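You operate a simulated robot arm through the tools that you are given. There is no shell and no other tool.

Carry out the task below with a simulated robot arm. There is one attempt and no reset: what you move stays moved.

## Task
Put things in order on the island top. At the end: the bead tub from the island top stands where the clear measuring cup stood; the clear measuring cup stands where the grey box (marked "Ebbwick") stood; the blue bottle (marked "Skelvane") from the island top stands where the bead tub stood; the grey box from the island top stands on top of the white book (marked "Ebbwick"); whatever was shut is shut again. Leave all else as you found it, and nothing knocked over.

Only the result counts: the job must be done as asked and must still hold three seconds after the hand-in. Knocking over, shifting, dropping, spilling or breaking anything else fails it.

## Robot
A 7-joint arm with a two-finger parallel gripper, fixed in place. Base frame: the origin is at the foot of the arm, x ahead of it, y to its left, z up; the work surface is at about z = 0.86. Lengths are in m, angles in degrees, forces in N, time in s.
With the tool pointing down near the work surface it reaches from about 0.1 to 0.64 m from the base axis. Its first joint turns from -66.0 to 66.0 degrees. Payload 1.57 kg.
Tool frame: the origin (TCP) lies between the finger pads and is the grasp point; the fingertips stand 0.03 m ahead of it; z points along the fingers, y is the line along which they close. Largest opening 0.08 m; finger width 0.017, thickness 0.012; the body of the gripper, 0.04 by 0.082 m, starts 0.08 m behind the TCP.
Orientation is that of the tool frame in the base frame, as [roll, pitch, yaw] about the fixed x, y, z axes, in that order (R = Rz(yaw) Ry(pitch) Rx(roll)). With the fingers straight down and closing along the base's y, the tool's x points along the base's -x, its y along +y and its z along -z.

## Interface
- The arm moves only by the tool drive_tool. Its argument "increments" is text: rows parted by semicolons, each of 7 numbers parted by spaces: the turn, a rotation vector about the tool's x, y, z in rad, then the shift along the tool's x, y, z in cm, then the finger opening in cm, from 0 to 8. In form: ax ay az tx ty tz claw; .... A call has 1 to 20 rows; each row shifts and turns the commanded pose from where the row before left it, along the tool's axes as they then stand. A row lasts 0.2 s, in which the tool goes at most 0.05 m and 8.6 degrees; a call with a longer step from one row to the next is refused whole, and so is a gripper value outside its range. Where a pose cannot be reached the arm comes as near as it can. A force on the tool above 40 N (or 10 N above the force at the start of the call, whichever is more), or a blocked arm, ends the call early, and 0.2 s more pass. The fingers move at their own pace (about 0.072 m/s each) and stop on an object; they squeeze with about 30 N. The grip force told is the motor's: it shows also when the fingers shut on nothing. Time passes only in rows, and 0.2 s behind the last, so rows that do not move let the fingers close. It gives the time, the measured TCP pose, the force on the tool (base axes), the opening and the grip force at its end, in the units of the frame above (readings bear some noise), with the torque about the TCP (base axes, N m) and any sound that the robot's microphone picked up.
- Cameras (640 x 400 px; columns grow to the right, rows downward): "scene" is fixed at [0.0586, 0.4267, 1.4367]; the picture's right is [-0.78, -0.62, 0.00], its down [-0.28, 0.35, -0.90] and it looks along [0.56, -0.70, -0.44] (base axes); focal length 320 px, centre (320, 200). "wrist" rides on the gripper at [0.072, -0.007, -0.122] in the tool frame; the picture's right is [0.09, 1.00, 0.00], its down [-0.84, 0.08, -0.54] and it looks along [-0.54, 0.05, 0.84] (tool axes); focal length 238 px, centre (320, 200). There is no depth. A picture from a camera that has moved, and an enlarged one, comes with that camera's place and axes in the base frame and with its lens.
- get_image(camera): a new picture of that camera. The clock stands still meanwhile.
- close_up(camera, box): a new picture of the part [left, top, right, bottom] of that camera's present view, enlarged. The clock stands still meanwhile.
- sign_off(): hands the job in; it is judged then, once.

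Nothing tells you positions but the pictures and the camera data. Unless the task says otherwise, let go and move clear before handing in.

The tools are called after "Call:" as a command line: name --argument value ..., lists and objects as JSON in quotes. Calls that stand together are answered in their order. drive_tool: Moves the arm, as the interface text tells. Its arguments: {"type":"object","properties":{"increments":{"type":"string"}},"required":["increments"]} The other tools are called the same way: get_image (camera) takes a picture; close_up (camera, box) takes an enlarged picture of a part of a camera's view; sign_off () hands the job in.

At the start:

```text
t: 0.0
eef_pos: [0.3823, -0.0578, 1.1694]
orientation: [-180.0, 0.0, -180.0]
ft_force: [-0.3, 0.2, -0.6]
torque: [0.02, -0.01, 0.03]
opening: 0.0801
grip_force: 0.0
```

scene: 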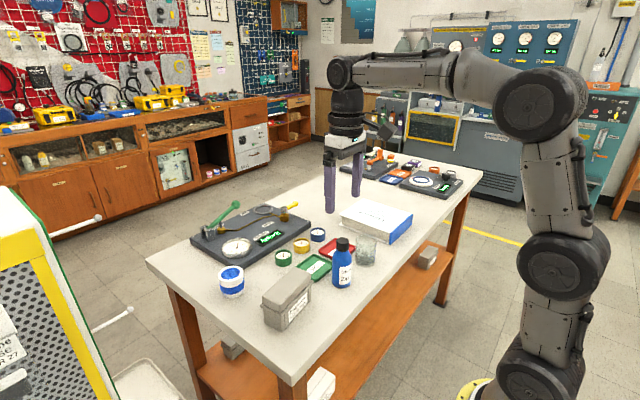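
wrist: 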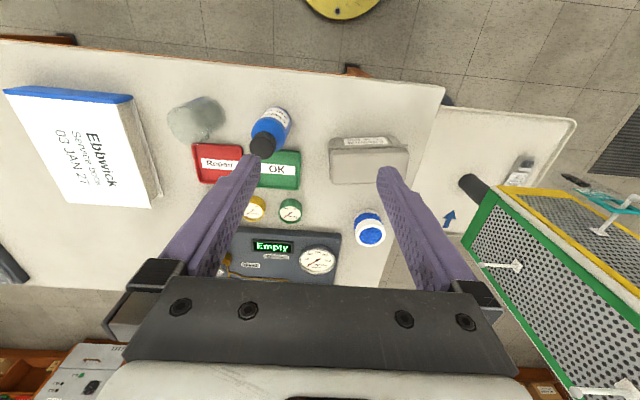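

I see a table with a white book, clear cup, blue bottle, grey box, bead tub (blue/white), trays and gauges. I'll take enlarged pictures first to work out positions.

Call:
close_up --camera "scene" --box '[180, 180, 440, 342]'

Call:
close_up --camera "wrist" --box '[150, 70, 450, 257]'

Call:
close_up --camera "scene" --box '[200, 220, 360, 320]'

Call:
close_up --camera "scene" --box '[320, 130, 480, 230]'

```text
2.46 times, centred on (310, 261) of scene
camera zoom: at [0.0586, 0.4267, 1.4367], right [-0.78, -0.62, 0.0], down [-0.28, 0.35, -0.9], along [0.56, -0.7, -0.44], focal length 786 px, centre (345, 50)
```

zoom: 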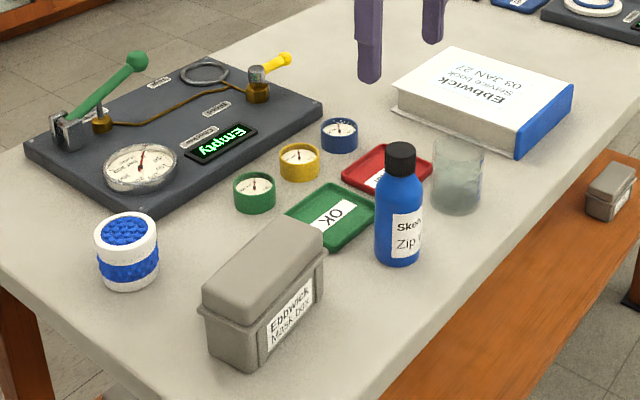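

```text
2.13 times, centred on (300, 164) of wrist
camera zoom: at [0.3117, -0.0638, 1.2919], right [-0.09, 1.0, 0.0], down [0.84, 0.08, 0.54], along [0.54, 0.05, -0.84], focal length 508 px, centre (363, 278)
```

zoom: 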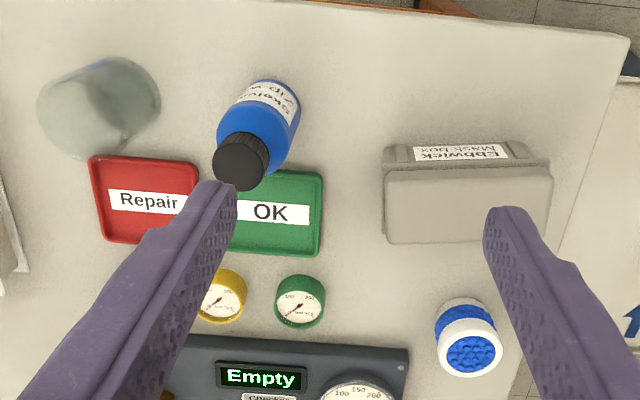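

```text
4.00 times, centred on (280, 270) of scene
camera zoom: at [0.0586, 0.4267, 1.4367], right [-0.78, -0.62, 0.0], down [-0.28, 0.35, -0.9], along [0.56, -0.7, -0.44], focal length 1278 px, centre (480, -80)
```

zoom: 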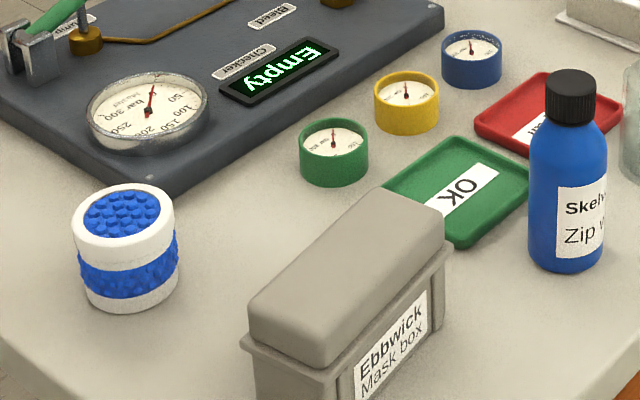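

```text
4.00 times, centred on (400, 180) of scene
camera zoom: at [0.0586, 0.4267, 1.4367], right [-0.78, -0.62, 0.0], down [-0.28, 0.35, -0.9], along [0.56, -0.7, -0.44], focal length 1278 px, centre (0, 280)
```

zoom: 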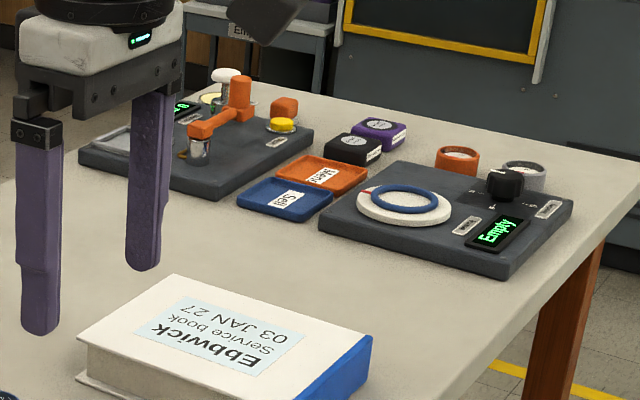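

The layout seems clear, but I want a better view of the book and of the cup and bottle. I'm moving the wrist camera at height toward the book (−y).

Call:
drive_tool --increments "0 0 0 0 -4 0 8;0 0 0 0 -4 0 8;0 0 0 0 -4 0 8;0 0 0 0 -4 0 8;0 0 0 0 -4 0 8;0 0 0 0 -4 0 8;0 0 0 0 0 0 8;0 0 0 0 0 0 8"

```text
t: 1.8
eef_pos: [0.3826, -0.2963, 1.1724]
orientation: [-180.0, -0.1, 180.0]
ft_force: [-0.5, 0.4, 0.0]
torque: [-0.01, -0.02, -0.02]
opening: 0.0801
grip_force: 0.1
```

Call:
get_image --camera "wrist"

Call:
close_up --camera "wrist" --box '[240, 40, 560, 240]'

Call:
close_up --camera "scene" --box '[300, 180, 460, 280]'

```text
taken
camera wrist: at [0.3114, -0.302, 1.2945], right [-0.09, 1.0, 0.0], down [0.84, 0.08, 0.54], along [0.54, 0.05, -0.84], focal length 238 px, centre (320, 200)
```

wrist: 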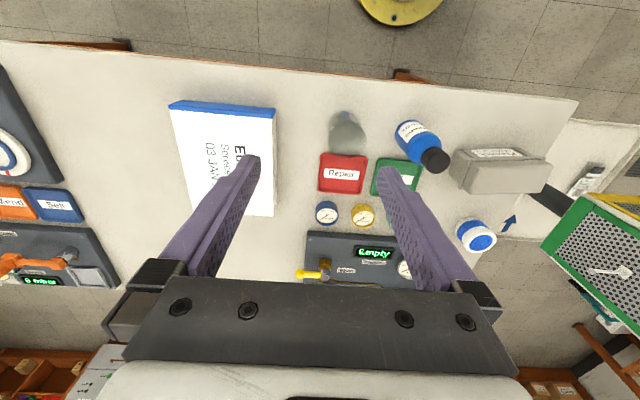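

```text
2.00 times, centred on (400, 140) of wrist
camera zoom: at [0.3114, -0.302, 1.2945], right [-0.09, 1.0, 0.0], down [0.84, 0.08, 0.54], along [0.54, 0.05, -0.84], focal length 477 px, centre (160, 320)
```

zoom: 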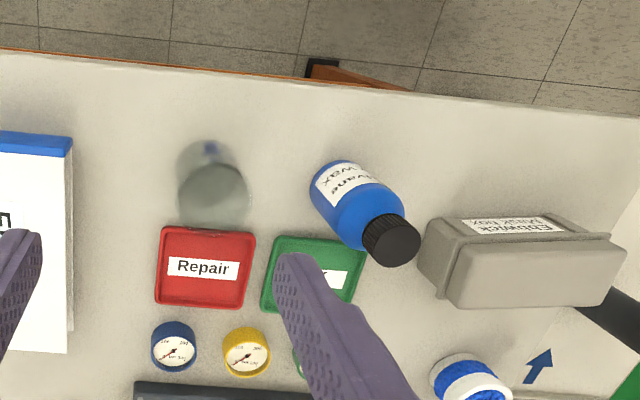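

```text
4.00 times, centred on (380, 230) of scene
camera zoom: at [0.0586, 0.4266, 1.4367], right [-0.78, -0.62, 0.0], down [-0.28, 0.35, -0.9], along [0.56, -0.7, -0.44], focal length 1278 px, centre (80, 80)
```

zoom: 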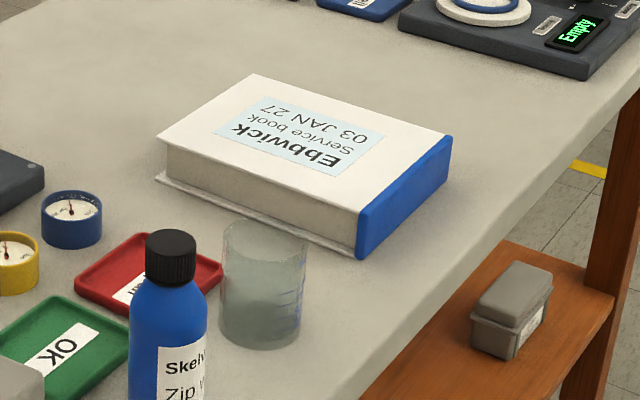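

The book spans roughly x 0.41–0.61, y −0.37 to −0.53, with its top at z≈0.90. Next I'll view the grey box from straight in front to get its position and yaw.

Call:
drive_tool --increments "0 0 0 1.2 4.1 0 8;0 0 0 1.2 4.1 0 8;0 0 0 1.2 4.1 0 8;0 0 0 1.2 4.1 0 8;0 0 0 1.2 4.1 0 8;0 0 0 1.2 4.1 0 8;0 0 0 1.2 4.1 0 8;0 0 0 1.2 4.1 0 8;0 0 0 0 0 0 8;0 0 0 0 0 0 8"

Call:
get_image --camera "wrist"

Call:
close_up --camera "wrist" --box '[240, 120, 400, 220]'

Call:
close_up --camera "scene" --box '[205, 250, 365, 350]'

```text
t: 4.0
eef_pos: [0.2848, 0.0314, 1.1691]
orientation: [-180.0, 0.0, -180.0]
ft_force: [-0.8, 0.9, 0.2]
torque: [0.0, 0.01, 0.0]
opening: 0.0798
grip_force: 0.0
```

```text
taken
camera wrist: at [0.2131, 0.0248, 1.2917], right [-0.09, 1.0, 0.0], down [0.84, 0.08, 0.54], along [0.54, 0.05, -0.84], focal length 238 px, centre (320, 200)
```

wrist: 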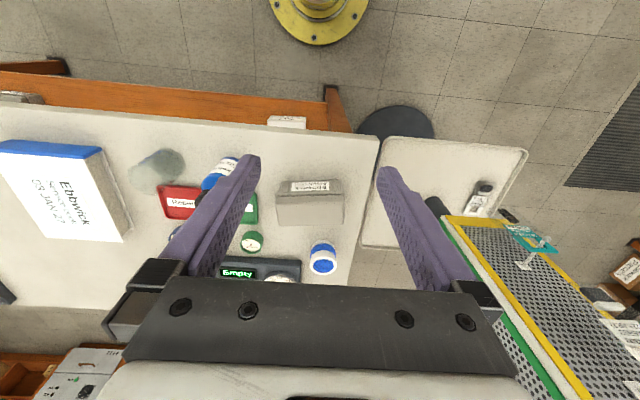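

```text
4.00 times, centred on (320, 170) of wrist
camera zoom: at [0.2131, 0.0248, 1.2917], right [-0.09, 1.0, 0.0], down [0.84, 0.08, 0.54], along [0.54, 0.05, -0.84], focal length 953 px, centre (320, 320)
```

zoom: 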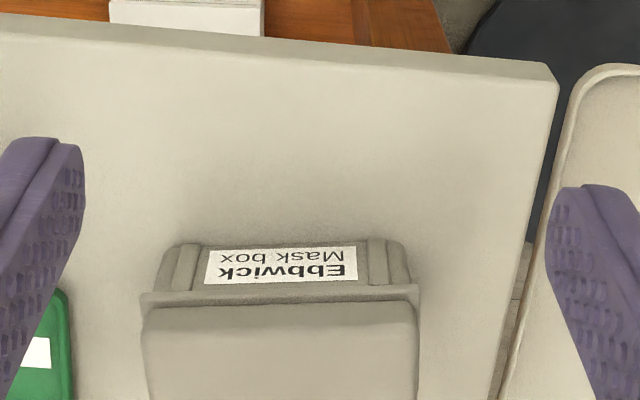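

```text
4.00 times, centred on (285, 300) of scene
camera zoom: at [0.0586, 0.4267, 1.4367], right [-0.78, -0.62, 0.0], down [-0.28, 0.35, -0.9], along [0.56, -0.7, -0.44], focal length 1278 px, centre (460, -200)
```

zoom: 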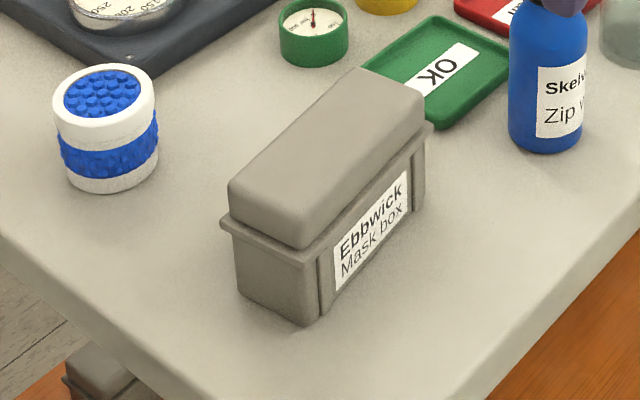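

The grey box is centred near (0.470, 0.031), turned about 6°, with its lid top near z≈0.945. I'll go above it and turn the gripper so it closes across the narrow side.

Call:
drive_tool --increments "0 0 0 -3.714 0 0 8;0 0 0 -3.714 0 0 8;0 0 0 -3.714 0 0 8;0 0 0 -3.714 0 0 8;0 0 0 -3.714 0 0 8;0 0 0.133 0 0 0 8;0 0 0.133 0 0 0 8;0 0 0.133 0 0 0 8;0 0 0.133 0 0 0 8;0 0 0.133 0 0 0 8;0 0 0.133 0 0 0 8;0 0 0.133 0 0 0 8;0 0 0.133 0 0 0 8;0 0 0.133 0 0 0 8;0 0 0.133 0 0 0 8;0 0 0.133 0 0 0 8;0 0 0 0 0 0 8;0 0 0 0 0 0 8"

Call:
get_image --camera "wrist"

Call:
get_image --camera "scene"

```text
t: 7.8
eef_pos: [0.4735, 0.0302, 1.1688]
orientation: [-180.0, 0.0, 96.0]
ft_force: [0.5, -0.5, -0.3]
torque: [0.02, 0.02, -0.01]
opening: 0.0801
grip_force: 0.0
```

```text
taken
camera wrist: at [0.4587, 0.1016, 1.2918], right [0.98, 0.2, 0.0], down [0.17, -0.82, 0.54], along [0.11, -0.53, -0.84], focal length 238 px, centre (320, 200)
```

wrist: 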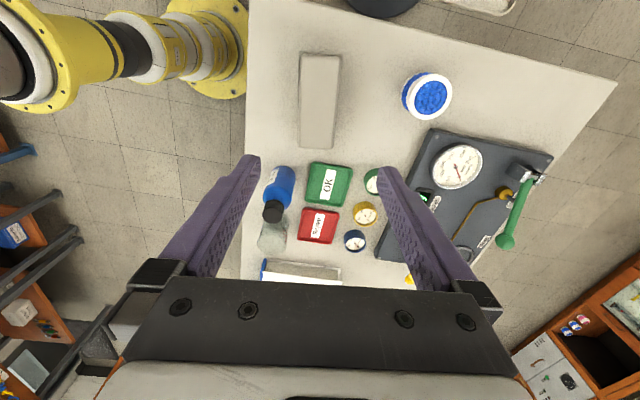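

```text
taken
```

scene: 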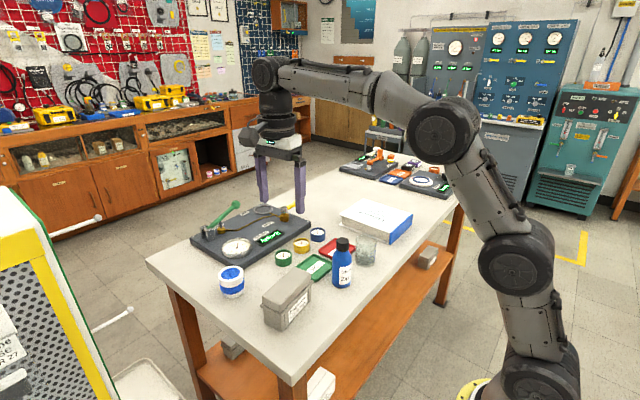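

Call:
close_up --camera "wrist" --box '[230, 40, 390, 140]'

Call:
close_up --camera "wrist" --box '[240, 150, 400, 250]'

Call:
close_up --camera "scene" --box '[220, 120, 340, 195]'

```text
4.00 times, centred on (310, 90) of wrist
camera zoom: at [0.4587, 0.1016, 1.2918], right [0.98, 0.2, 0.0], down [0.17, -0.82, 0.54], along [0.11, -0.53, -0.84], focal length 953 px, centre (360, 640)
```

zoom: 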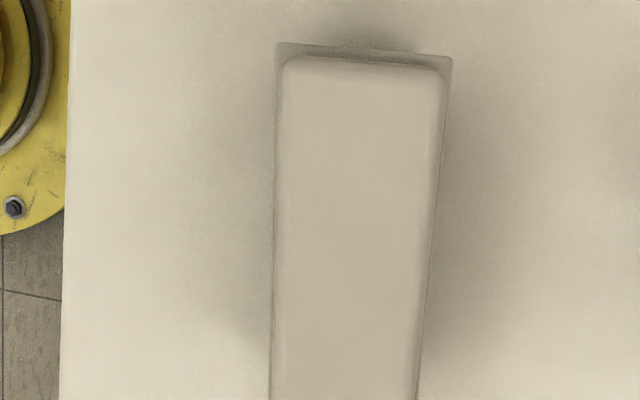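

```text
4.00 times, centred on (320, 200) of wrist
camera zoom: at [0.4587, 0.1016, 1.2918], right [0.98, 0.2, 0.0], down [0.17, -0.82, 0.54], along [0.11, -0.53, -0.84], focal length 953 px, centre (320, 200)
```

zoom: 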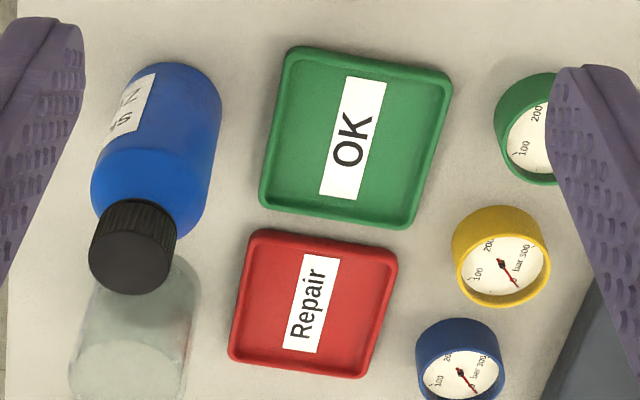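

```text
5.33 times, centred on (280, 158) of scene
camera zoom: at [0.0586, 0.4267, 1.4367], right [-0.78, -0.62, 0.0], down [-0.28, 0.35, -0.9], along [0.56, -0.7, -0.44], focal length 1704 px, centre (533, 427)
```

zoom: 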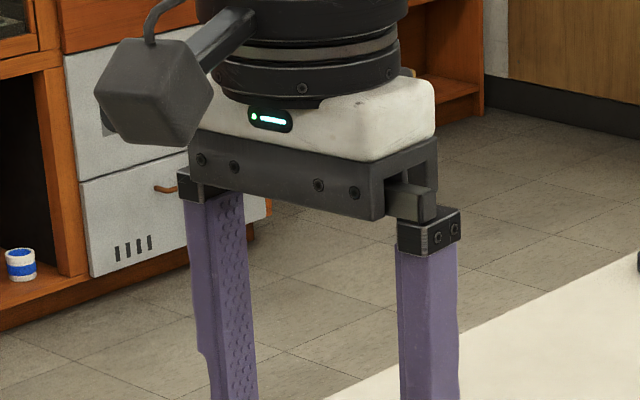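

The box's flange is about 0.058 wide and turned 7.2°, so the open fingers will straddle it. I'll correct the yaw and offset slightly and come down to just above it for a check.

Call:
drive_tool --increments "0 0 -0.021 0.18 -0.28 0 8;0 0 0 0 0 4 8;0 0 0 0 0 4 8;0 0 0 0 0 4 8;0 0 0 0 0 4 8;0 0 0 0 0 0 8;0 0 0 0 0 0 8"

Call:
get_image --camera "wrist"

Call:
close_up --camera "scene" --box '[180, 180, 380, 305]'

```text
t: 9.4
eef_pos: [0.4663, 0.0322, 1.0069]
orientation: [180.0, 0.0, 97.3]
ft_force: [0.4, 0.1, -0.2]
torque: [0.02, 0.01, 0.01]
opening: 0.0801
grip_force: 0.1
```

```text
taken
camera wrist: at [0.4506, 0.1031, 1.1282], right [0.98, 0.22, 0.0], down [0.18, -0.82, 0.54], along [0.12, -0.53, -0.84], focal length 238 px, centre (320, 200)
```

wrist: 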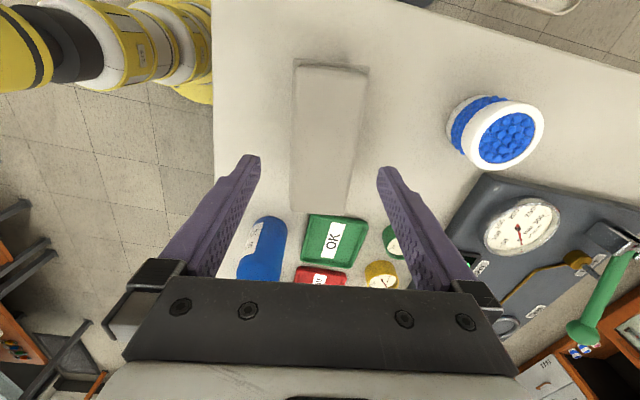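

```text
3.20 times, centred on (280, 242) of scene
camera zoom: at [0.0586, 0.4267, 1.4367], right [-0.78, -0.62, 0.0], down [-0.28, 0.35, -0.9], along [0.56, -0.7, -0.44], focal length 1022 px, centre (448, 64)
```

zoom: 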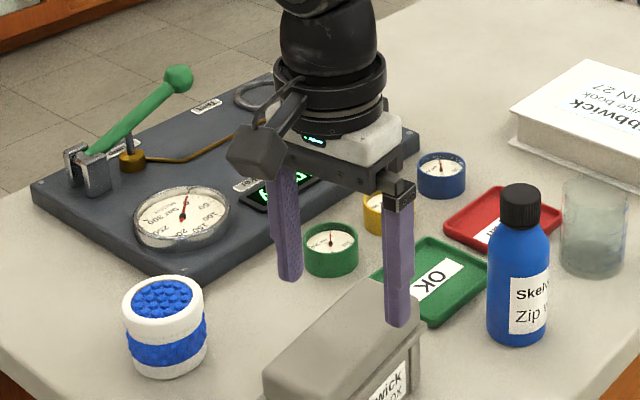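

The box's centre line is about 3.5 mm to +x of the gripper's midline. I'm correcting that, then descending to z≈0.905 around the box.

Call:
drive_tool --increments "0 0 0 0 0.35 0 8;0 0 0 0 0 2.5 8;0 0 0 0 0 2.5 8;0 0 0 0 0 2.5 8;0 0 0 0 0 2.6 8;0 0 0 0 0 0 8;0 0 0 0 0 0 8"

Call:
get_image --camera "wrist"

Call:
close_up --camera "scene" --box '[200, 220, 360, 320]'

```text
t: 11.0
eef_pos: [0.473, 0.0315, 0.9095]
orientation: [180.0, 0.0, 97.4]
ft_force: [0.2, -0.4, 0.5]
torque: [-0.01, -0.02, 0.0]
opening: 0.0799
grip_force: 0.0
```

```text
taken
camera wrist: at [0.4571, 0.1029, 1.0319], right [0.98, 0.22, 0.0], down [0.18, -0.82, 0.54], along [0.12, -0.53, -0.84], focal length 238 px, centre (320, 200)
```

wrist: 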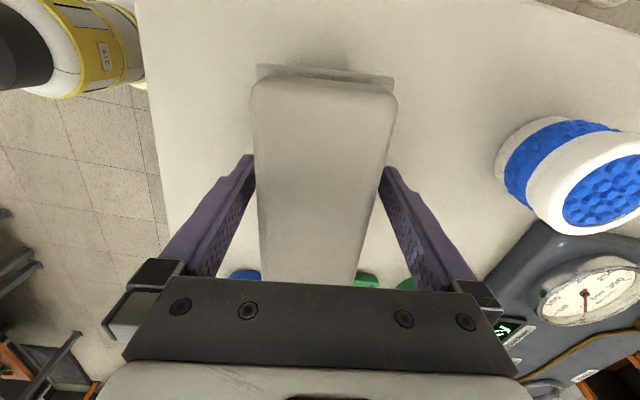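

```text
4.00 times, centred on (280, 270) of scene
camera zoom: at [0.0586, 0.4267, 1.4367], right [-0.78, -0.62, 0.0], down [-0.28, 0.35, -0.9], along [0.56, -0.7, -0.44], focal length 1278 px, centre (480, -80)
```

zoom: 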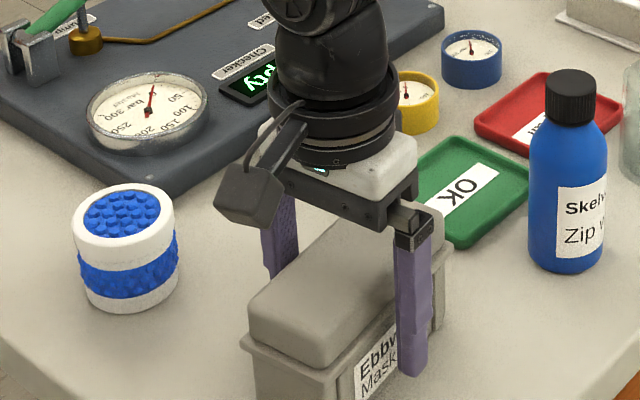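

The fingers straddle the middle of the box. Closing now.

Call:
drive_tool --increments "0 0 0 0 0 0 6.5;0 0 0 0 0 0 5.5;0 0 0 0 0 0 4;0 0 0 0 0 0 4;0 0 0 0 0 0 4"

Call:
close_up --camera "scene" --box '[200, 220, 360, 320]'

```text
t: 12.2
eef_pos: [0.4727, 0.0323, 0.909]
orientation: [-180.0, 0.1, 97.4]
ft_force: [0.4, -0.5, -0.5]
torque: [0.02, 0.02, 0.0]
opening: 0.0596
grip_force: 30.6
```

```text
4.00 times, centred on (280, 270) of scene
camera zoom: at [0.0586, 0.4267, 1.4367], right [-0.78, -0.62, 0.0], down [-0.28, 0.35, -0.9], along [0.56, -0.7, -0.44], focal length 1278 px, centre (480, -80)
```

zoom: 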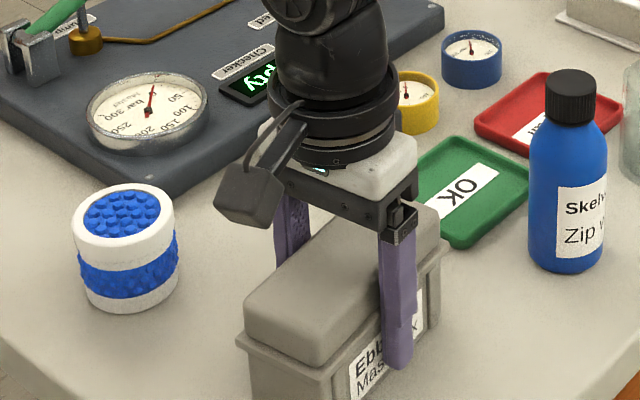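

The fingers hold the flange with an opening of 0.0596 m at about 30 N. I'm lifting gently and checking.

Call:
drive_tool --increments "0 0 0 0 0 -0.5 4;0 0 0 0 0 -0.7 4;0 0 0 0 0 -1 4;0 0 0 0 0 -1 4;0 0 0 0 0 -1 4;0 0 0 0 0 0 4"

Call:
close_up --camera "scene" --box '[200, 220, 360, 320]'

Call:
get_image --camera "wrist"

```text
t: 13.6
eef_pos: [0.4739, 0.0319, 0.9502]
orientation: [180.0, 0.0, 97.4]
ft_force: [-0.1, 0.3, -3.7]
torque: [0.03, -0.01, 0.03]
opening: 0.0596
grip_force: 29.9
```

```text
4.00 times, centred on (280, 270) of scene
camera zoom: at [0.0587, 0.4267, 1.4367], right [-0.78, -0.62, 0.0], down [-0.28, 0.35, -0.9], along [0.56, -0.7, -0.44], focal length 1278 px, centre (480, -80)
```

zoom: 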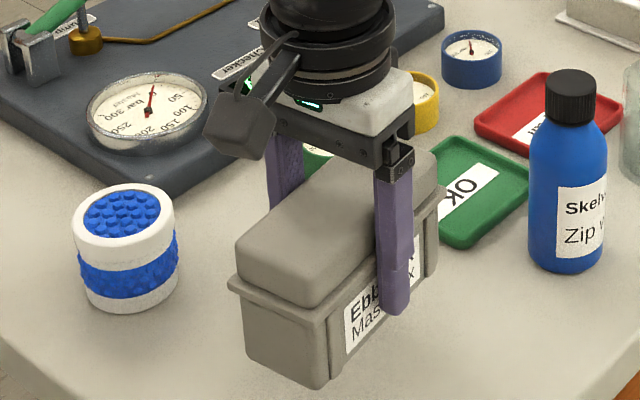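

```text
taken
camera wrist: at [0.4579, 0.1034, 1.0729], right [0.98, 0.22, 0.0], down [0.18, -0.82, 0.54], along [0.12, -0.53, -0.84], focal length 238 px, centre (320, 200)
```

wrist: 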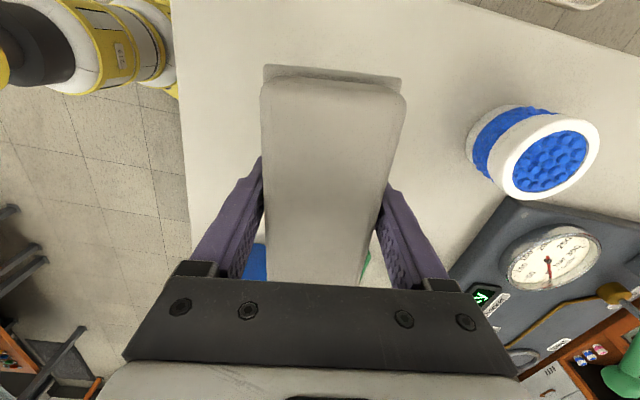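

The box is lifted level (about 3.7 N). I'll raise it above everything, square it with the book, and carry it partway toward the book.

Call:
drive_tool --increments "0 0 0.04 0 0 -2 4;0 0 0.045 0 0 -3 4;0 0 0.042 0 0 -3 4;0 0 0 0 0 -3 4;0 0 0 0 0 -3 4;0 0 0 0 0 -1 4;0 0 0 -1.5 0 0 4;0 0 0 -3 -0.2 0 4;0 0 0 -3.5 -0.2 0 4;0 0 0 -3.5 -0.2 0 4;0 0 0 -3.5 -0.2 0 4;0 0 0 -3.5 -0.2 0 4;0 0 0 -3.5 -0.2 0 4;0 0 0 -3.5 -0.2 0 4;0 0 0 -3 -0.2 0 4;0 0 0 -1.5 -0.2 0 4;0 0 0 0 0 0 4;0 0 0 0 0 0 4"

Call:
get_image --camera "wrist"

Call:
get_image --camera "scene"

```text
t: 17.4
eef_pos: [0.4567, -0.2673, 1.0995]
orientation: [-179.9, 0.0, 90.1]
ft_force: [0.6, 0.4, -2.3]
torque: [-0.05, 0.01, -0.01]
opening: 0.0597
grip_force: 30.0
```

```text
taken
camera wrist: at [0.4502, -0.1956, 1.2218], right [1.0, 0.09, 0.0], down [0.08, -0.84, 0.54], along [0.05, -0.54, -0.84], focal length 238 px, centre (320, 200)
```

wrist: 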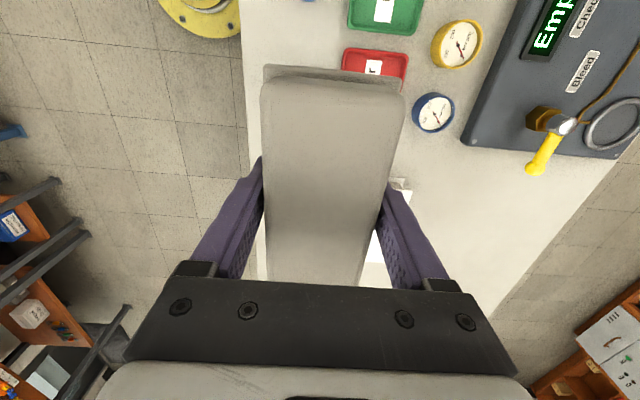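

```text
taken
```

scene: 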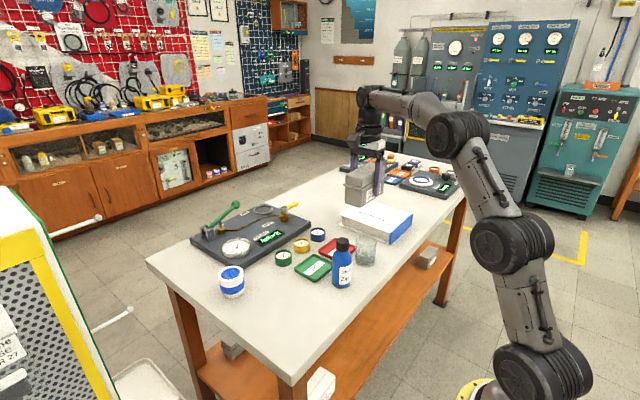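

The box is held well at (0.457, −0.267, 1.10). I'm carrying it the rest of the way over the book to about (0.450, −0.437).

Call:
drive_tool --increments "0 0 0 -1.5 -0.1 0 4;0 0 0 -3.5 -0.1 0 4;0 0 0 -3.5 -0.1 0 4;0 0 0 -3.5 -0.1 0 4;0 0 0 -3.5 -0.1 0 4;0 0 0 -1.5 -0.1 0 4;0 0 0 0 0 0 4;0 0 0 0 0 0 4"

Call:
get_image --camera "wrist"

Call:
close_up --camera "scene" --box '[300, 130, 460, 230]'

```text
t: 19.2
eef_pos: [0.4319, -0.4135, 1.0861]
orientation: [180.0, 0.0, 90.1]
ft_force: [0.3, 0.6, -1.2]
torque: [0.01, 0.04, -0.03]
opening: 0.0598
grip_force: 29.9
out of reach, approached as far as the arm can: row 4, 5, 6
```

```text
taken
camera wrist: at [0.4249, -0.3407, 1.2095], right [1.0, 0.09, 0.0], down [0.08, -0.84, 0.54], along [0.05, -0.54, -0.84], focal length 238 px, centre (320, 200)
```

wrist: 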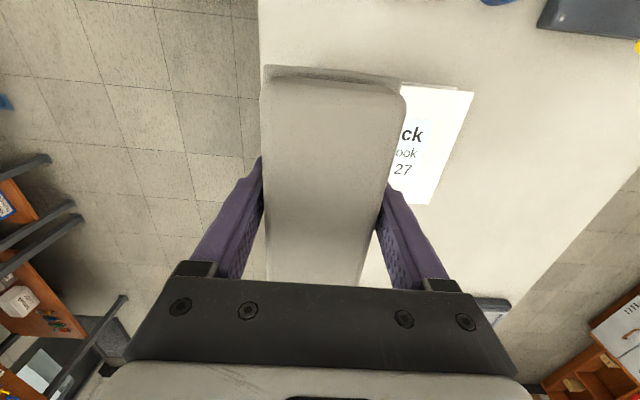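

```text
4.00 times, centred on (380, 180) of scene
camera zoom: at [0.0587, 0.4266, 1.4367], right [-0.78, -0.62, 0.0], down [-0.28, 0.35, -0.9], along [0.56, -0.7, -0.44], focal length 1278 px, centre (80, 280)
```

zoom: 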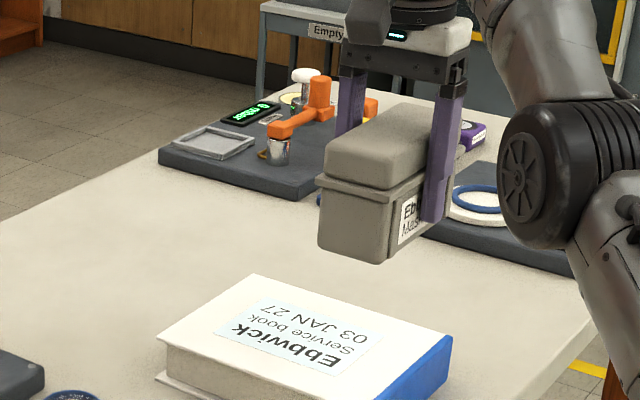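

At this height the reach runs out at about 0.60 m, and lower down it should extend. I'm descending in steps while the box bottom is still well above the book.

Call:
drive_tool --increments "0 0 0 0 0 1.5 4;0 0 0 0 0 2 4;0 0 0 0 0 2 4;0 0 0 0 0 2 4;0 0 0 0 0 0 4;0 0 0 0 0 0 4"

Call:
close_up --camera "scene" --box '[300, 150, 460, 250]'

```text
t: 20.6
eef_pos: [0.4328, -0.4124, 1.0101]
orientation: [180.0, -0.1, 90.1]
ft_force: [-0.3, 0.6, -1.9]
torque: [0.01, 0.02, -0.01]
opening: 0.0601
grip_force: 30.0
```

```text
4.00 times, centred on (380, 200) of scene
camera zoom: at [0.0587, 0.4266, 1.4367], right [-0.78, -0.62, 0.0], down [-0.28, 0.35, -0.9], along [0.56, -0.7, -0.44], focal length 1278 px, centre (80, 200)
```

zoom: 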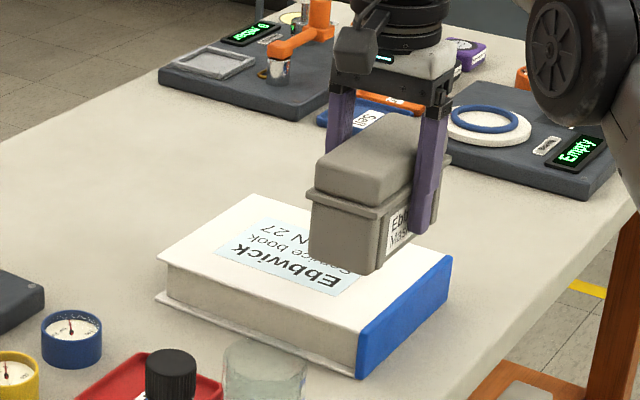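

The command was clipped to the reachable point, so I'm now at (0.433, −0.412, 1.010). I'll lower a bit and move outward to the target while the box is still about 3 cm over the book.

Call:
drive_tool --increments "0 0 0 0 0 1.5 4;0 0 0 0 0 1.5 4;0 0 0 -1 0.7 0 4;0 0 0 -1.45 1 0 4;0 0 0 0 0 0 4;0 0 0 0 0 0 4"

Call:
close_up --camera "scene" --box '[300, 150, 460, 250]'

Call:
get_image --camera "wrist"

```text
t: 22.0
eef_pos: [0.4494, -0.4384, 0.9828]
orientation: [180.0, 0.1, 90.2]
ft_force: [0.5, -0.8, -2.9]
torque: [0.02, -0.01, -0.03]
opening: 0.0597
grip_force: 29.5
```

```text
4.00 times, centred on (380, 200) of scene
camera zoom: at [0.0587, 0.4266, 1.4367], right [-0.78, -0.62, 0.0], down [-0.28, 0.35, -0.9], along [0.56, -0.7, -0.44], focal length 1278 px, centre (80, 200)
```

zoom: 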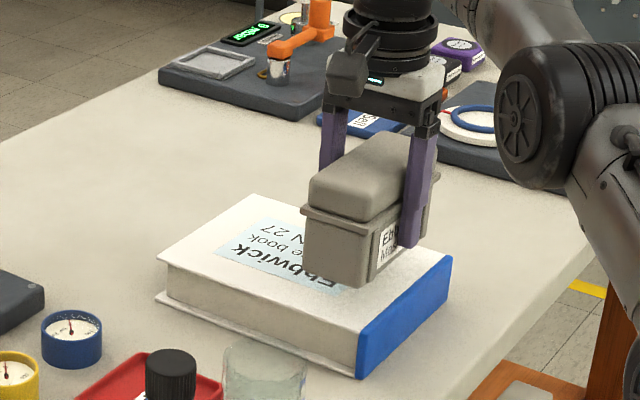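

```text
taken
camera wrist: at [0.4421, -0.3644, 1.1055], right [1.0, 0.09, 0.0], down [0.08, -0.84, 0.54], along [0.05, -0.54, -0.84], focal length 238 px, centre (320, 200)
```

wrist: 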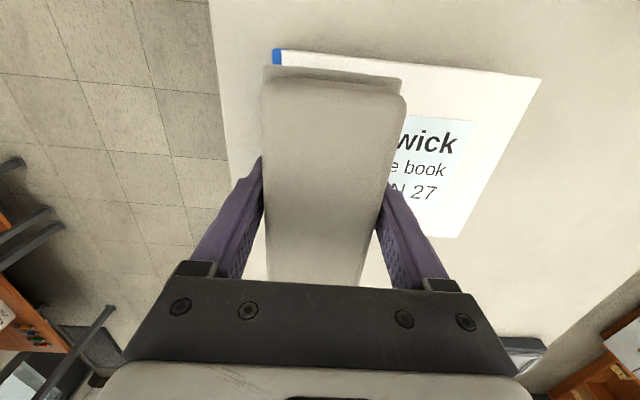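

The book's near edge is at y≈−0.37 and its spine at x≈0.409, so the box at (0.449, −0.438) sits fully over it. I'm lowering slowly.

Call:
drive_tool --increments "0 0 0 0 0 0.8 4;0 0 0 0 0 0.8 4;0 0 0 0 0 0.5 4;0 0 0 0 0 0.3 4;0 0 0 0 0 0.2 4;0 0 0 0 0 0 4"

Call:
close_up --camera "scene" --box '[330, 170, 430, 232]'

```text
t: 23.4
eef_pos: [0.449, -0.4383, 0.9577]
orientation: [180.0, 0.1, 90.1]
ft_force: [0.0, 0.8, -1.8]
torque: [0.01, 0.01, -0.02]
opening: 0.0599
grip_force: 30.0
```

```text
6.40 times, centred on (380, 201) of scene
camera zoom: at [0.0587, 0.4266, 1.4367], right [-0.78, -0.62, 0.0], down [-0.28, 0.35, -0.9], along [0.56, -0.7, -0.44], focal length 2045 px, centre (-64, 194)
```

zoom: 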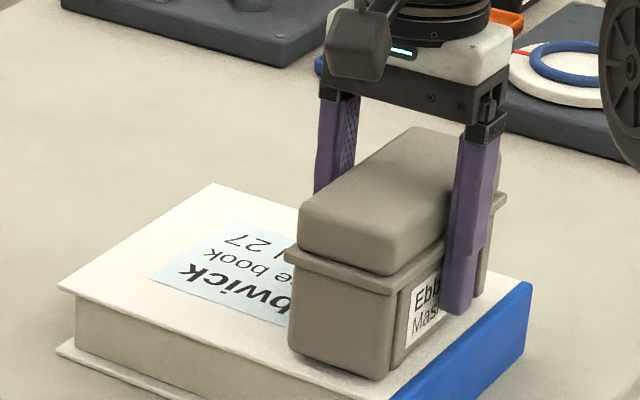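

Call:
drive_tool --increments "0 0 0 0 0 0.2 4;0 0 0 0 0 0.2 4;0 0 0 0 0 0 4"

Call:
close_up --camera "scene" --box '[330, 170, 430, 232]'

```text
t: 24.2
eef_pos: [0.4493, -0.4396, 0.9549]
orientation: [179.9, 0.1, 90.1]
ft_force: [-2.6, 1.1, 10.4]
torque: [0.93, 0.52, 0.12]
opening: 0.0599
grip_force: 30.0
```

```text
6.40 times, centred on (380, 201) of scene
camera zoom: at [0.0584, 0.4268, 1.4366], right [-0.78, -0.62, 0.0], down [-0.28, 0.35, -0.9], along [0.56, -0.7, -0.44], focal length 2045 px, centre (-64, 194)
```

zoom: 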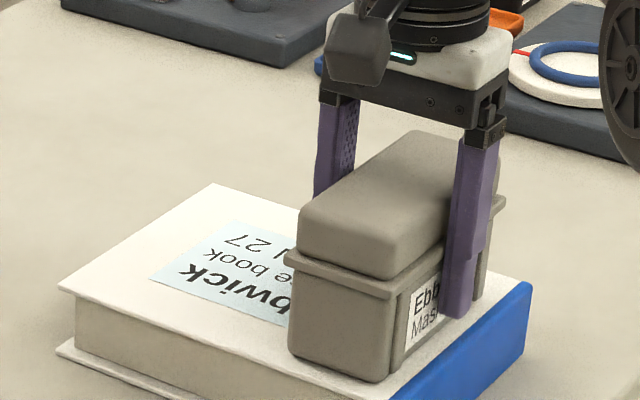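

Contact is felt (about 10 N upward). I'm easing up a hair, then opening.

Call:
drive_tool --increments "0 0 0 0 0 -0.1 4;0 0 0 0 0 -0.05 4;0 0 0 0 0 0 6.3;0 0 0 0 0 0 7;0 0 0 0 0 0 8;0 0 0 0 0 0 8;0 0 0 0 0 0 8"

Call:
close_up --camera "scene" --box '[330, 170, 430, 232]'

Call:
get_image --camera "wrist"

```text
t: 25.8
eef_pos: [0.4496, -0.4381, 0.9546]
orientation: [180.0, 0.0, 90.1]
ft_force: [0.2, 0.3, -0.4]
torque: [0.03, -0.01, 0.01]
opening: 0.0802
grip_force: 0.1
```

```text
6.40 times, centred on (380, 201) of scene
camera zoom: at [0.0586, 0.4267, 1.4367], right [-0.78, -0.62, 0.0], down [-0.28, 0.35, -0.9], along [0.56, -0.7, -0.44], focal length 2045 px, centre (-64, 194)
```

zoom: 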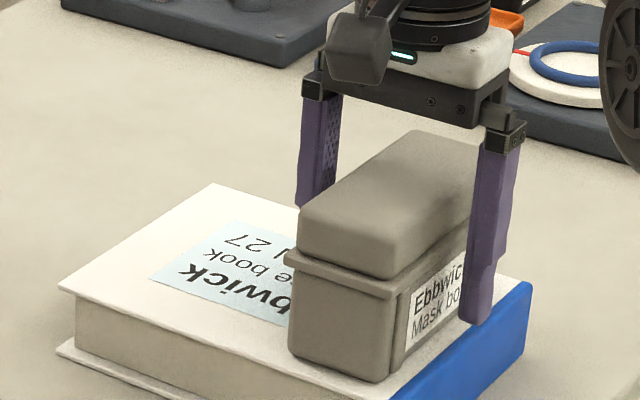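

```text
taken
camera wrist: at [0.4424, -0.3659, 1.0778], right [1.0, 0.09, 0.0], down [0.08, -0.84, 0.54], along [0.05, -0.54, -0.84], focal length 238 px, centre (320, 200)
```

wrist: 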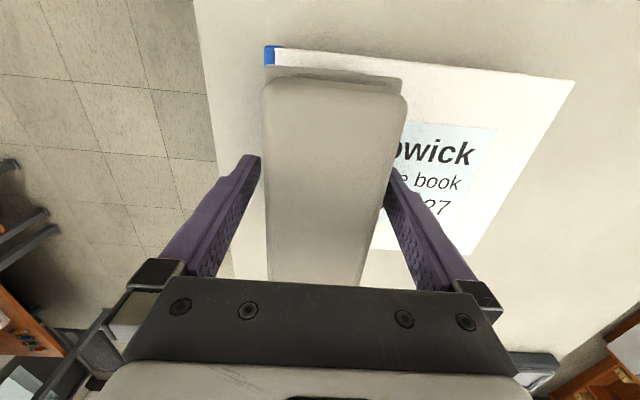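

The box stands alone on the book. I'll back away parallel to its sides (+y) first, to stay within reach, and then go up.

Call:
drive_tool --increments "0 0 0 0 0 -1 8;0 0 0 1.5 0 0 8;0 0 0 1.5 0 0 8;0 0 0 2 0 0 8;0 0 0 0 0 -3 8;0 0 0 0 0 -3 8;0 0 0 0 0 -3 8;0 0 0 0 0 -3 8;0 0 0 0 0 0 8;0 0 0 0 0 0 8"

Call:
get_image --camera "scene"

Call:
get_image --camera "wrist"

```text
t: 28.0
eef_pos: [0.45, -0.3869, 1.0862]
orientation: [-180.0, 0.0, 90.0]
ft_force: [0.0, 0.9, 0.5]
torque: [0.0, 0.03, 0.0]
opening: 0.08
grip_force: 0.0
```

```text
taken
```

scene: 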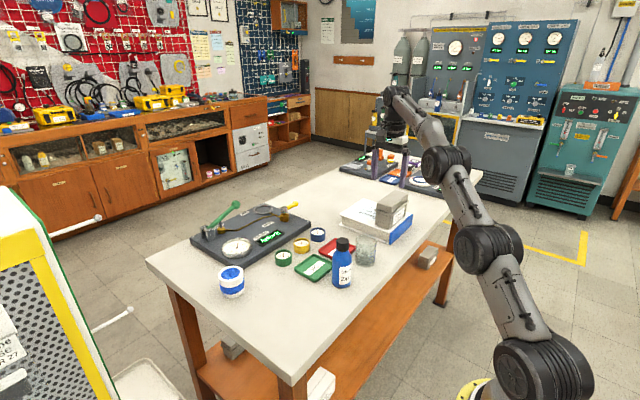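

```text
taken
camera wrist: at [0.4422, -0.3146, 1.2101], right [1.0, 0.09, 0.0], down [0.08, -0.84, 0.54], along [0.05, -0.54, -0.84], focal length 238 px, centre (320, 200)
```

wrist: 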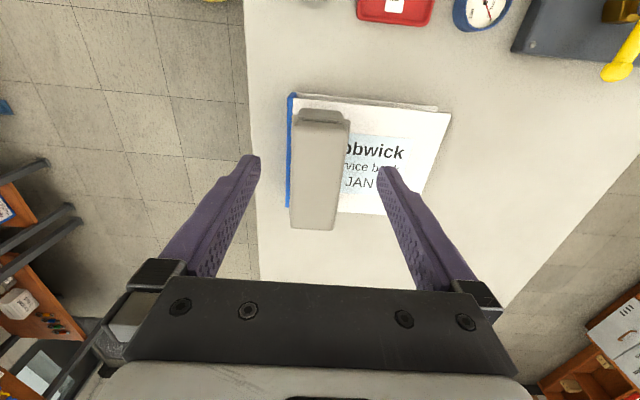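

The box is on the book and undisturbed. Next is the cup: I'm turning the gripper back to close along y and taking a look from in front.

Call:
drive_tool --increments "0 0 0 3.4 -3 0 8;0 0 0 3.4 -3 0 8;0 0 0 3.4 -3 0 8;0 0 0 3.4 -3 0 8;0 0 -0.1428 0 0 0 8;0 0 -0.1428 0 0 0 8;0 0 -0.1428 0 0 0 8;0 0 -0.1428 0 0 0 8;0 0 -0.1428 0 0 0 8;0 0 -0.1428 0 0 0 8;0 0 -0.1428 0 0 0 8;0 0 -0.1428 0 0 0 8;0 0 -0.1428 0 0 0 8;0 0 -0.1428 0 0 0 8;0 0 -0.1428 0 0 0 8;0 0 0 0 0 0 8;0 0 0 0 0 0 8"

Call:
get_image --camera "wrist"

Call:
close_up --camera "wrist" --box '[250, 90, 410, 190]'

Call:
close_up --camera "scene" --box '[320, 220, 420, 282]'

```text
t: 31.6
eef_pos: [0.3298, -0.252, 1.0851]
orientation: [179.9, 0.0, -179.9]
ft_force: [0.7, 0.1, 0.8]
torque: [0.0, 0.0, -0.01]
opening: 0.0799
grip_force: 0.2
```

```text
taken
camera wrist: at [0.2571, -0.2581, 1.2081], right [-0.09, 1.0, 0.0], down [0.84, 0.08, 0.54], along [0.54, 0.05, -0.84], focal length 238 px, centre (320, 200)
```

wrist: 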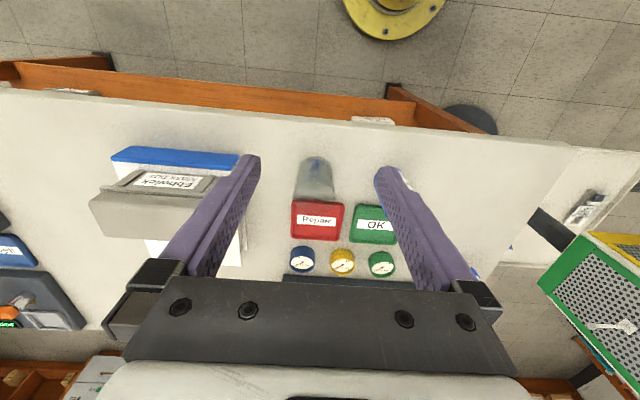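

```text
4.00 times, centred on (330, 140) of wrist
camera zoom: at [0.2571, -0.2581, 1.2081], right [-0.09, 1.0, 0.0], down [0.84, 0.08, 0.54], along [0.54, 0.05, -0.84], focal length 953 px, centre (280, 440)
```

zoom: 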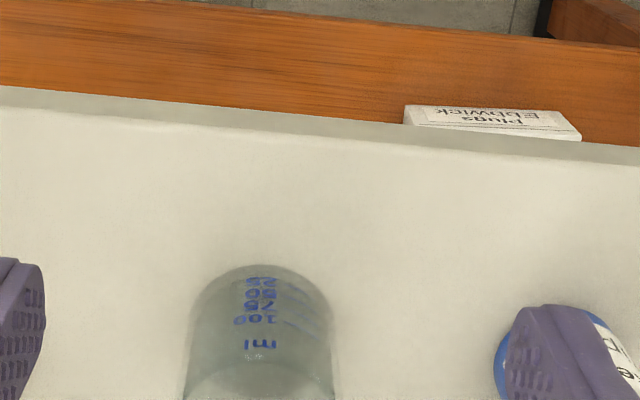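

```text
6.40 times, centred on (370, 251) of scene
camera zoom: at [0.0586, 0.4267, 1.4367], right [-0.78, -0.62, 0.0], down [-0.28, 0.35, -0.9], along [0.56, -0.7, -0.44], focal length 2045 px, centre (0, -126)
```

zoom: 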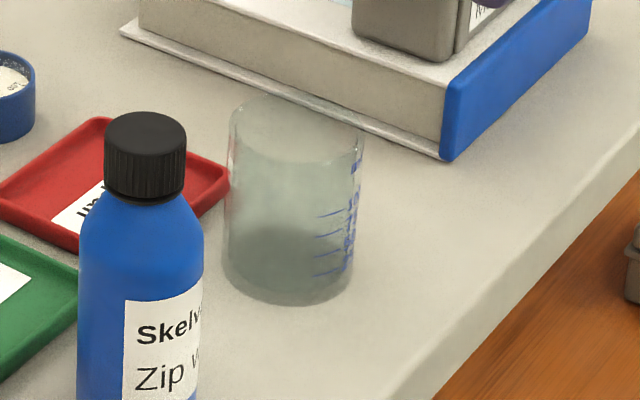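

The cup stands at about (0.430, −0.252), diameter ≈0.06 m and height ≈0.077 m. I'm moving above it and coming partway down for an alignment check.

Call:
drive_tool --increments "0 0 0 -3.3 0 0 8;0 0 0 -3.4 0 0 8;0 0 0 -3.3 0 0 8;0 0 0 0 0 2.5 8;0 0 0 0 0 2.5 8;0 0 0 0 0 2.5 8;0 0 0 0 0 0 8;0 0 0 0 0 0 8"

Call:
get_image --camera "wrist"

Call:
close_up --camera "scene" --box '[300, 180, 460, 280]'

```text
t: 33.4
eef_pos: [0.4283, -0.2525, 1.0091]
orientation: [180.0, 0.0, -179.9]
ft_force: [0.0, -0.5, -0.9]
torque: [0.0, 0.01, 0.01]
opening: 0.0801
grip_force: 0.1
```

```text
taken
camera wrist: at [0.356, -0.2588, 1.1328], right [-0.09, 1.0, 0.0], down [0.84, 0.08, 0.54], along [0.54, 0.05, -0.84], focal length 238 px, centre (320, 200)
```

wrist: 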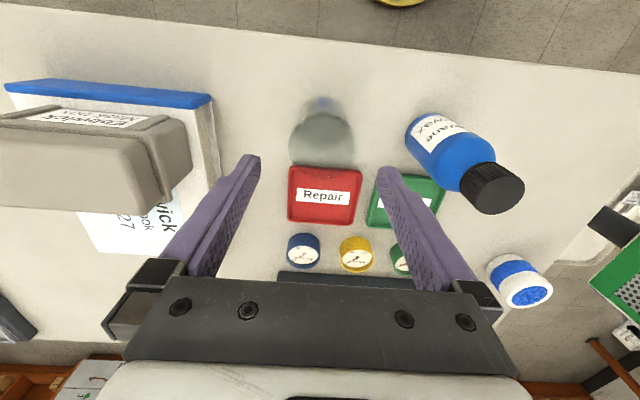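

```text
4.00 times, centred on (380, 230) of scene
camera zoom: at [0.0586, 0.4267, 1.4367], right [-0.78, -0.62, 0.0], down [-0.28, 0.35, -0.9], along [0.56, -0.7, -0.44], focal length 1278 px, centre (80, 80)
```

zoom: 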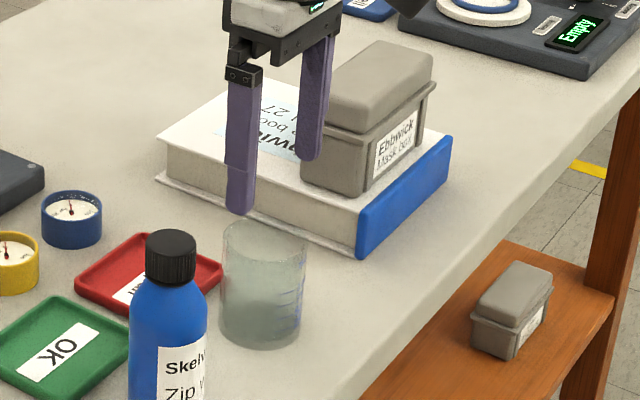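

Call:
close_up --camera "wrist" --box '[270, 85, 380, 155]'

Call:
close_up --camera "wrist" --box '[270, 115, 380, 185]'

```text
5.71 times, centred on (325, 120) of wrist
camera zoom: at [0.356, -0.2588, 1.1328], right [-0.09, 1.0, 0.0], down [0.84, 0.08, 0.54], along [0.54, 0.05, -0.84], focal length 1362 px, centre (291, 657)
```

zoom: 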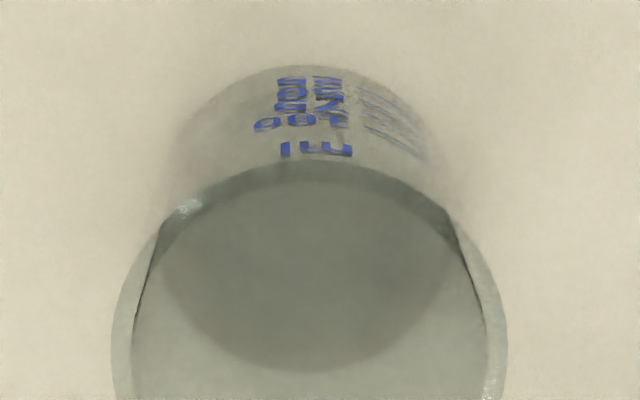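

```text
5.71 times, centred on (325, 150) of wrist
camera zoom: at [0.356, -0.2588, 1.1328], right [-0.09, 1.0, 0.0], down [0.84, 0.08, 0.54], along [0.54, 0.05, -0.84], focal length 1362 px, centre (291, 486)
```

zoom: 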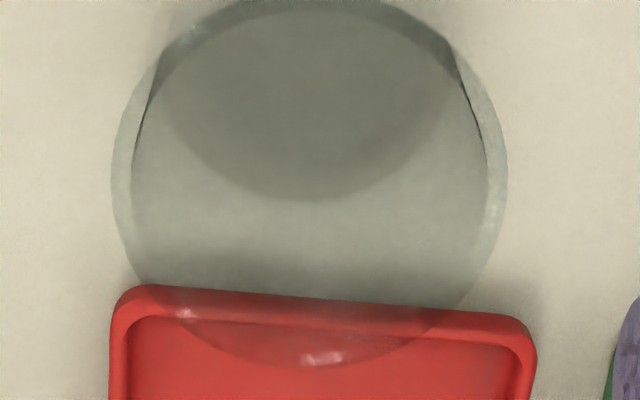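

The cup is an empty clear cylinder about 0.06 m wide, and the gripper is aligned to within about 2 mm. I'm descending to z≈0.90.

Call:
drive_tool --increments "0 0 0 -0.05 0.12 2.5 8;0 0 0 0 0 2.5 8;0 0 0 0 0 2.5 8;0 0 0 0 0 2 8;0 0 0 0 0 1.3 8;0 0 0 0 0 0 8;0 0 0 0 0 0 8"

Call:
get_image --camera "wrist"

Call:
close_up --camera "scene" --box '[300, 200, 420, 275]'

```text
t: 35.0
eef_pos: [0.4306, -0.2515, 0.9023]
orientation: [-179.9, -0.1, -179.8]
ft_force: [-0.2, 0.5, -0.2]
torque: [0.02, 0.0, -0.01]
opening: 0.0802
grip_force: 0.2
```

```text
taken
camera wrist: at [0.3583, -0.2578, 1.0244], right [-0.09, 1.0, 0.0], down [0.84, 0.08, 0.54], along [0.54, 0.05, -0.84], focal length 238 px, centre (320, 200)
```

wrist: 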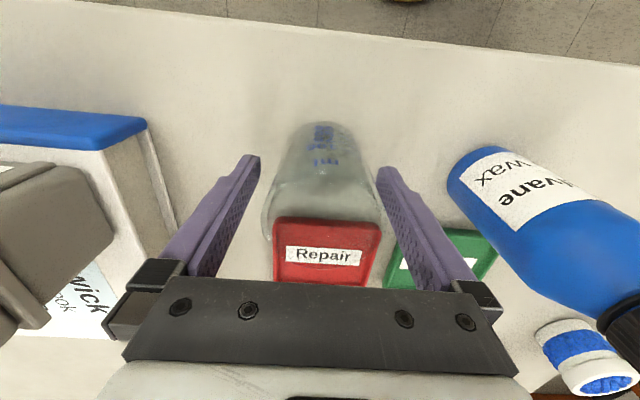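

```text
5.33 times, centred on (360, 238) of scene
camera zoom: at [0.0586, 0.4267, 1.4367], right [-0.78, -0.62, 0.0], down [-0.28, 0.35, -0.9], along [0.56, -0.7, -0.44], focal length 1704 px, centre (107, 0)
```

zoom: 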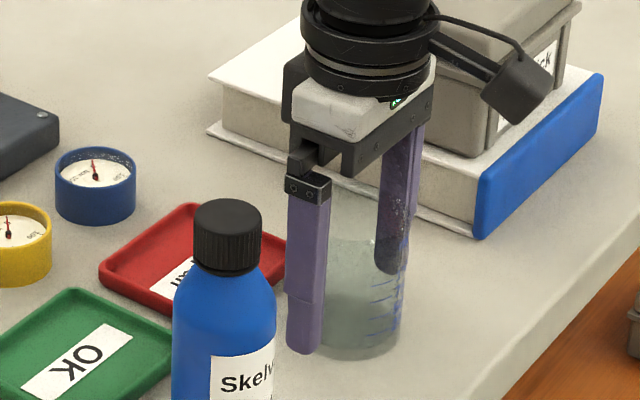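

The cup is between the fingers. I'm closing in small steps.

Call:
drive_tool --increments "0 0 0 0 0 0 7;0 0 0 0 0 0 6.4;0 0 0 0 0 0 5.9;0 0 0 0 0 0 5.5;0 0 0 0 0 0 5.5;0 0 0 0 0 0 5.5"

Call:
close_up --camera "scene" --box '[300, 200, 420, 275]'

```text
t: 36.4
eef_pos: [0.4305, -0.2513, 0.8999]
orientation: [180.0, 0.0, -179.9]
ft_force: [-0.3, 0.0, 1.1]
torque: [0.0, 0.01, -0.02]
opening: 0.0589
grip_force: 30.6
```

```text
5.33 times, centred on (360, 238) of scene
camera zoom: at [0.0586, 0.4267, 1.4367], right [-0.78, -0.62, 0.0], down [-0.28, 0.35, -0.9], along [0.56, -0.7, -0.44], focal length 1704 px, centre (107, 0)
```

zoom: 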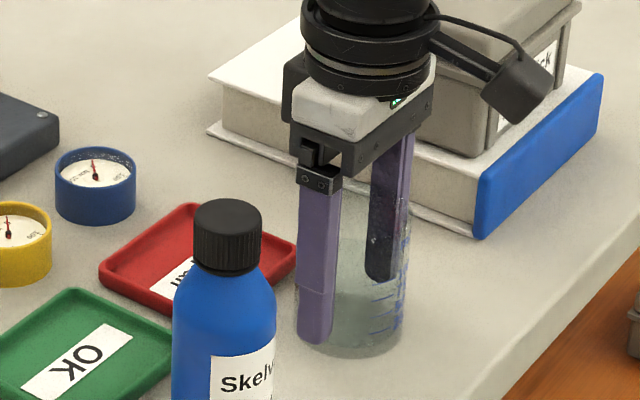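

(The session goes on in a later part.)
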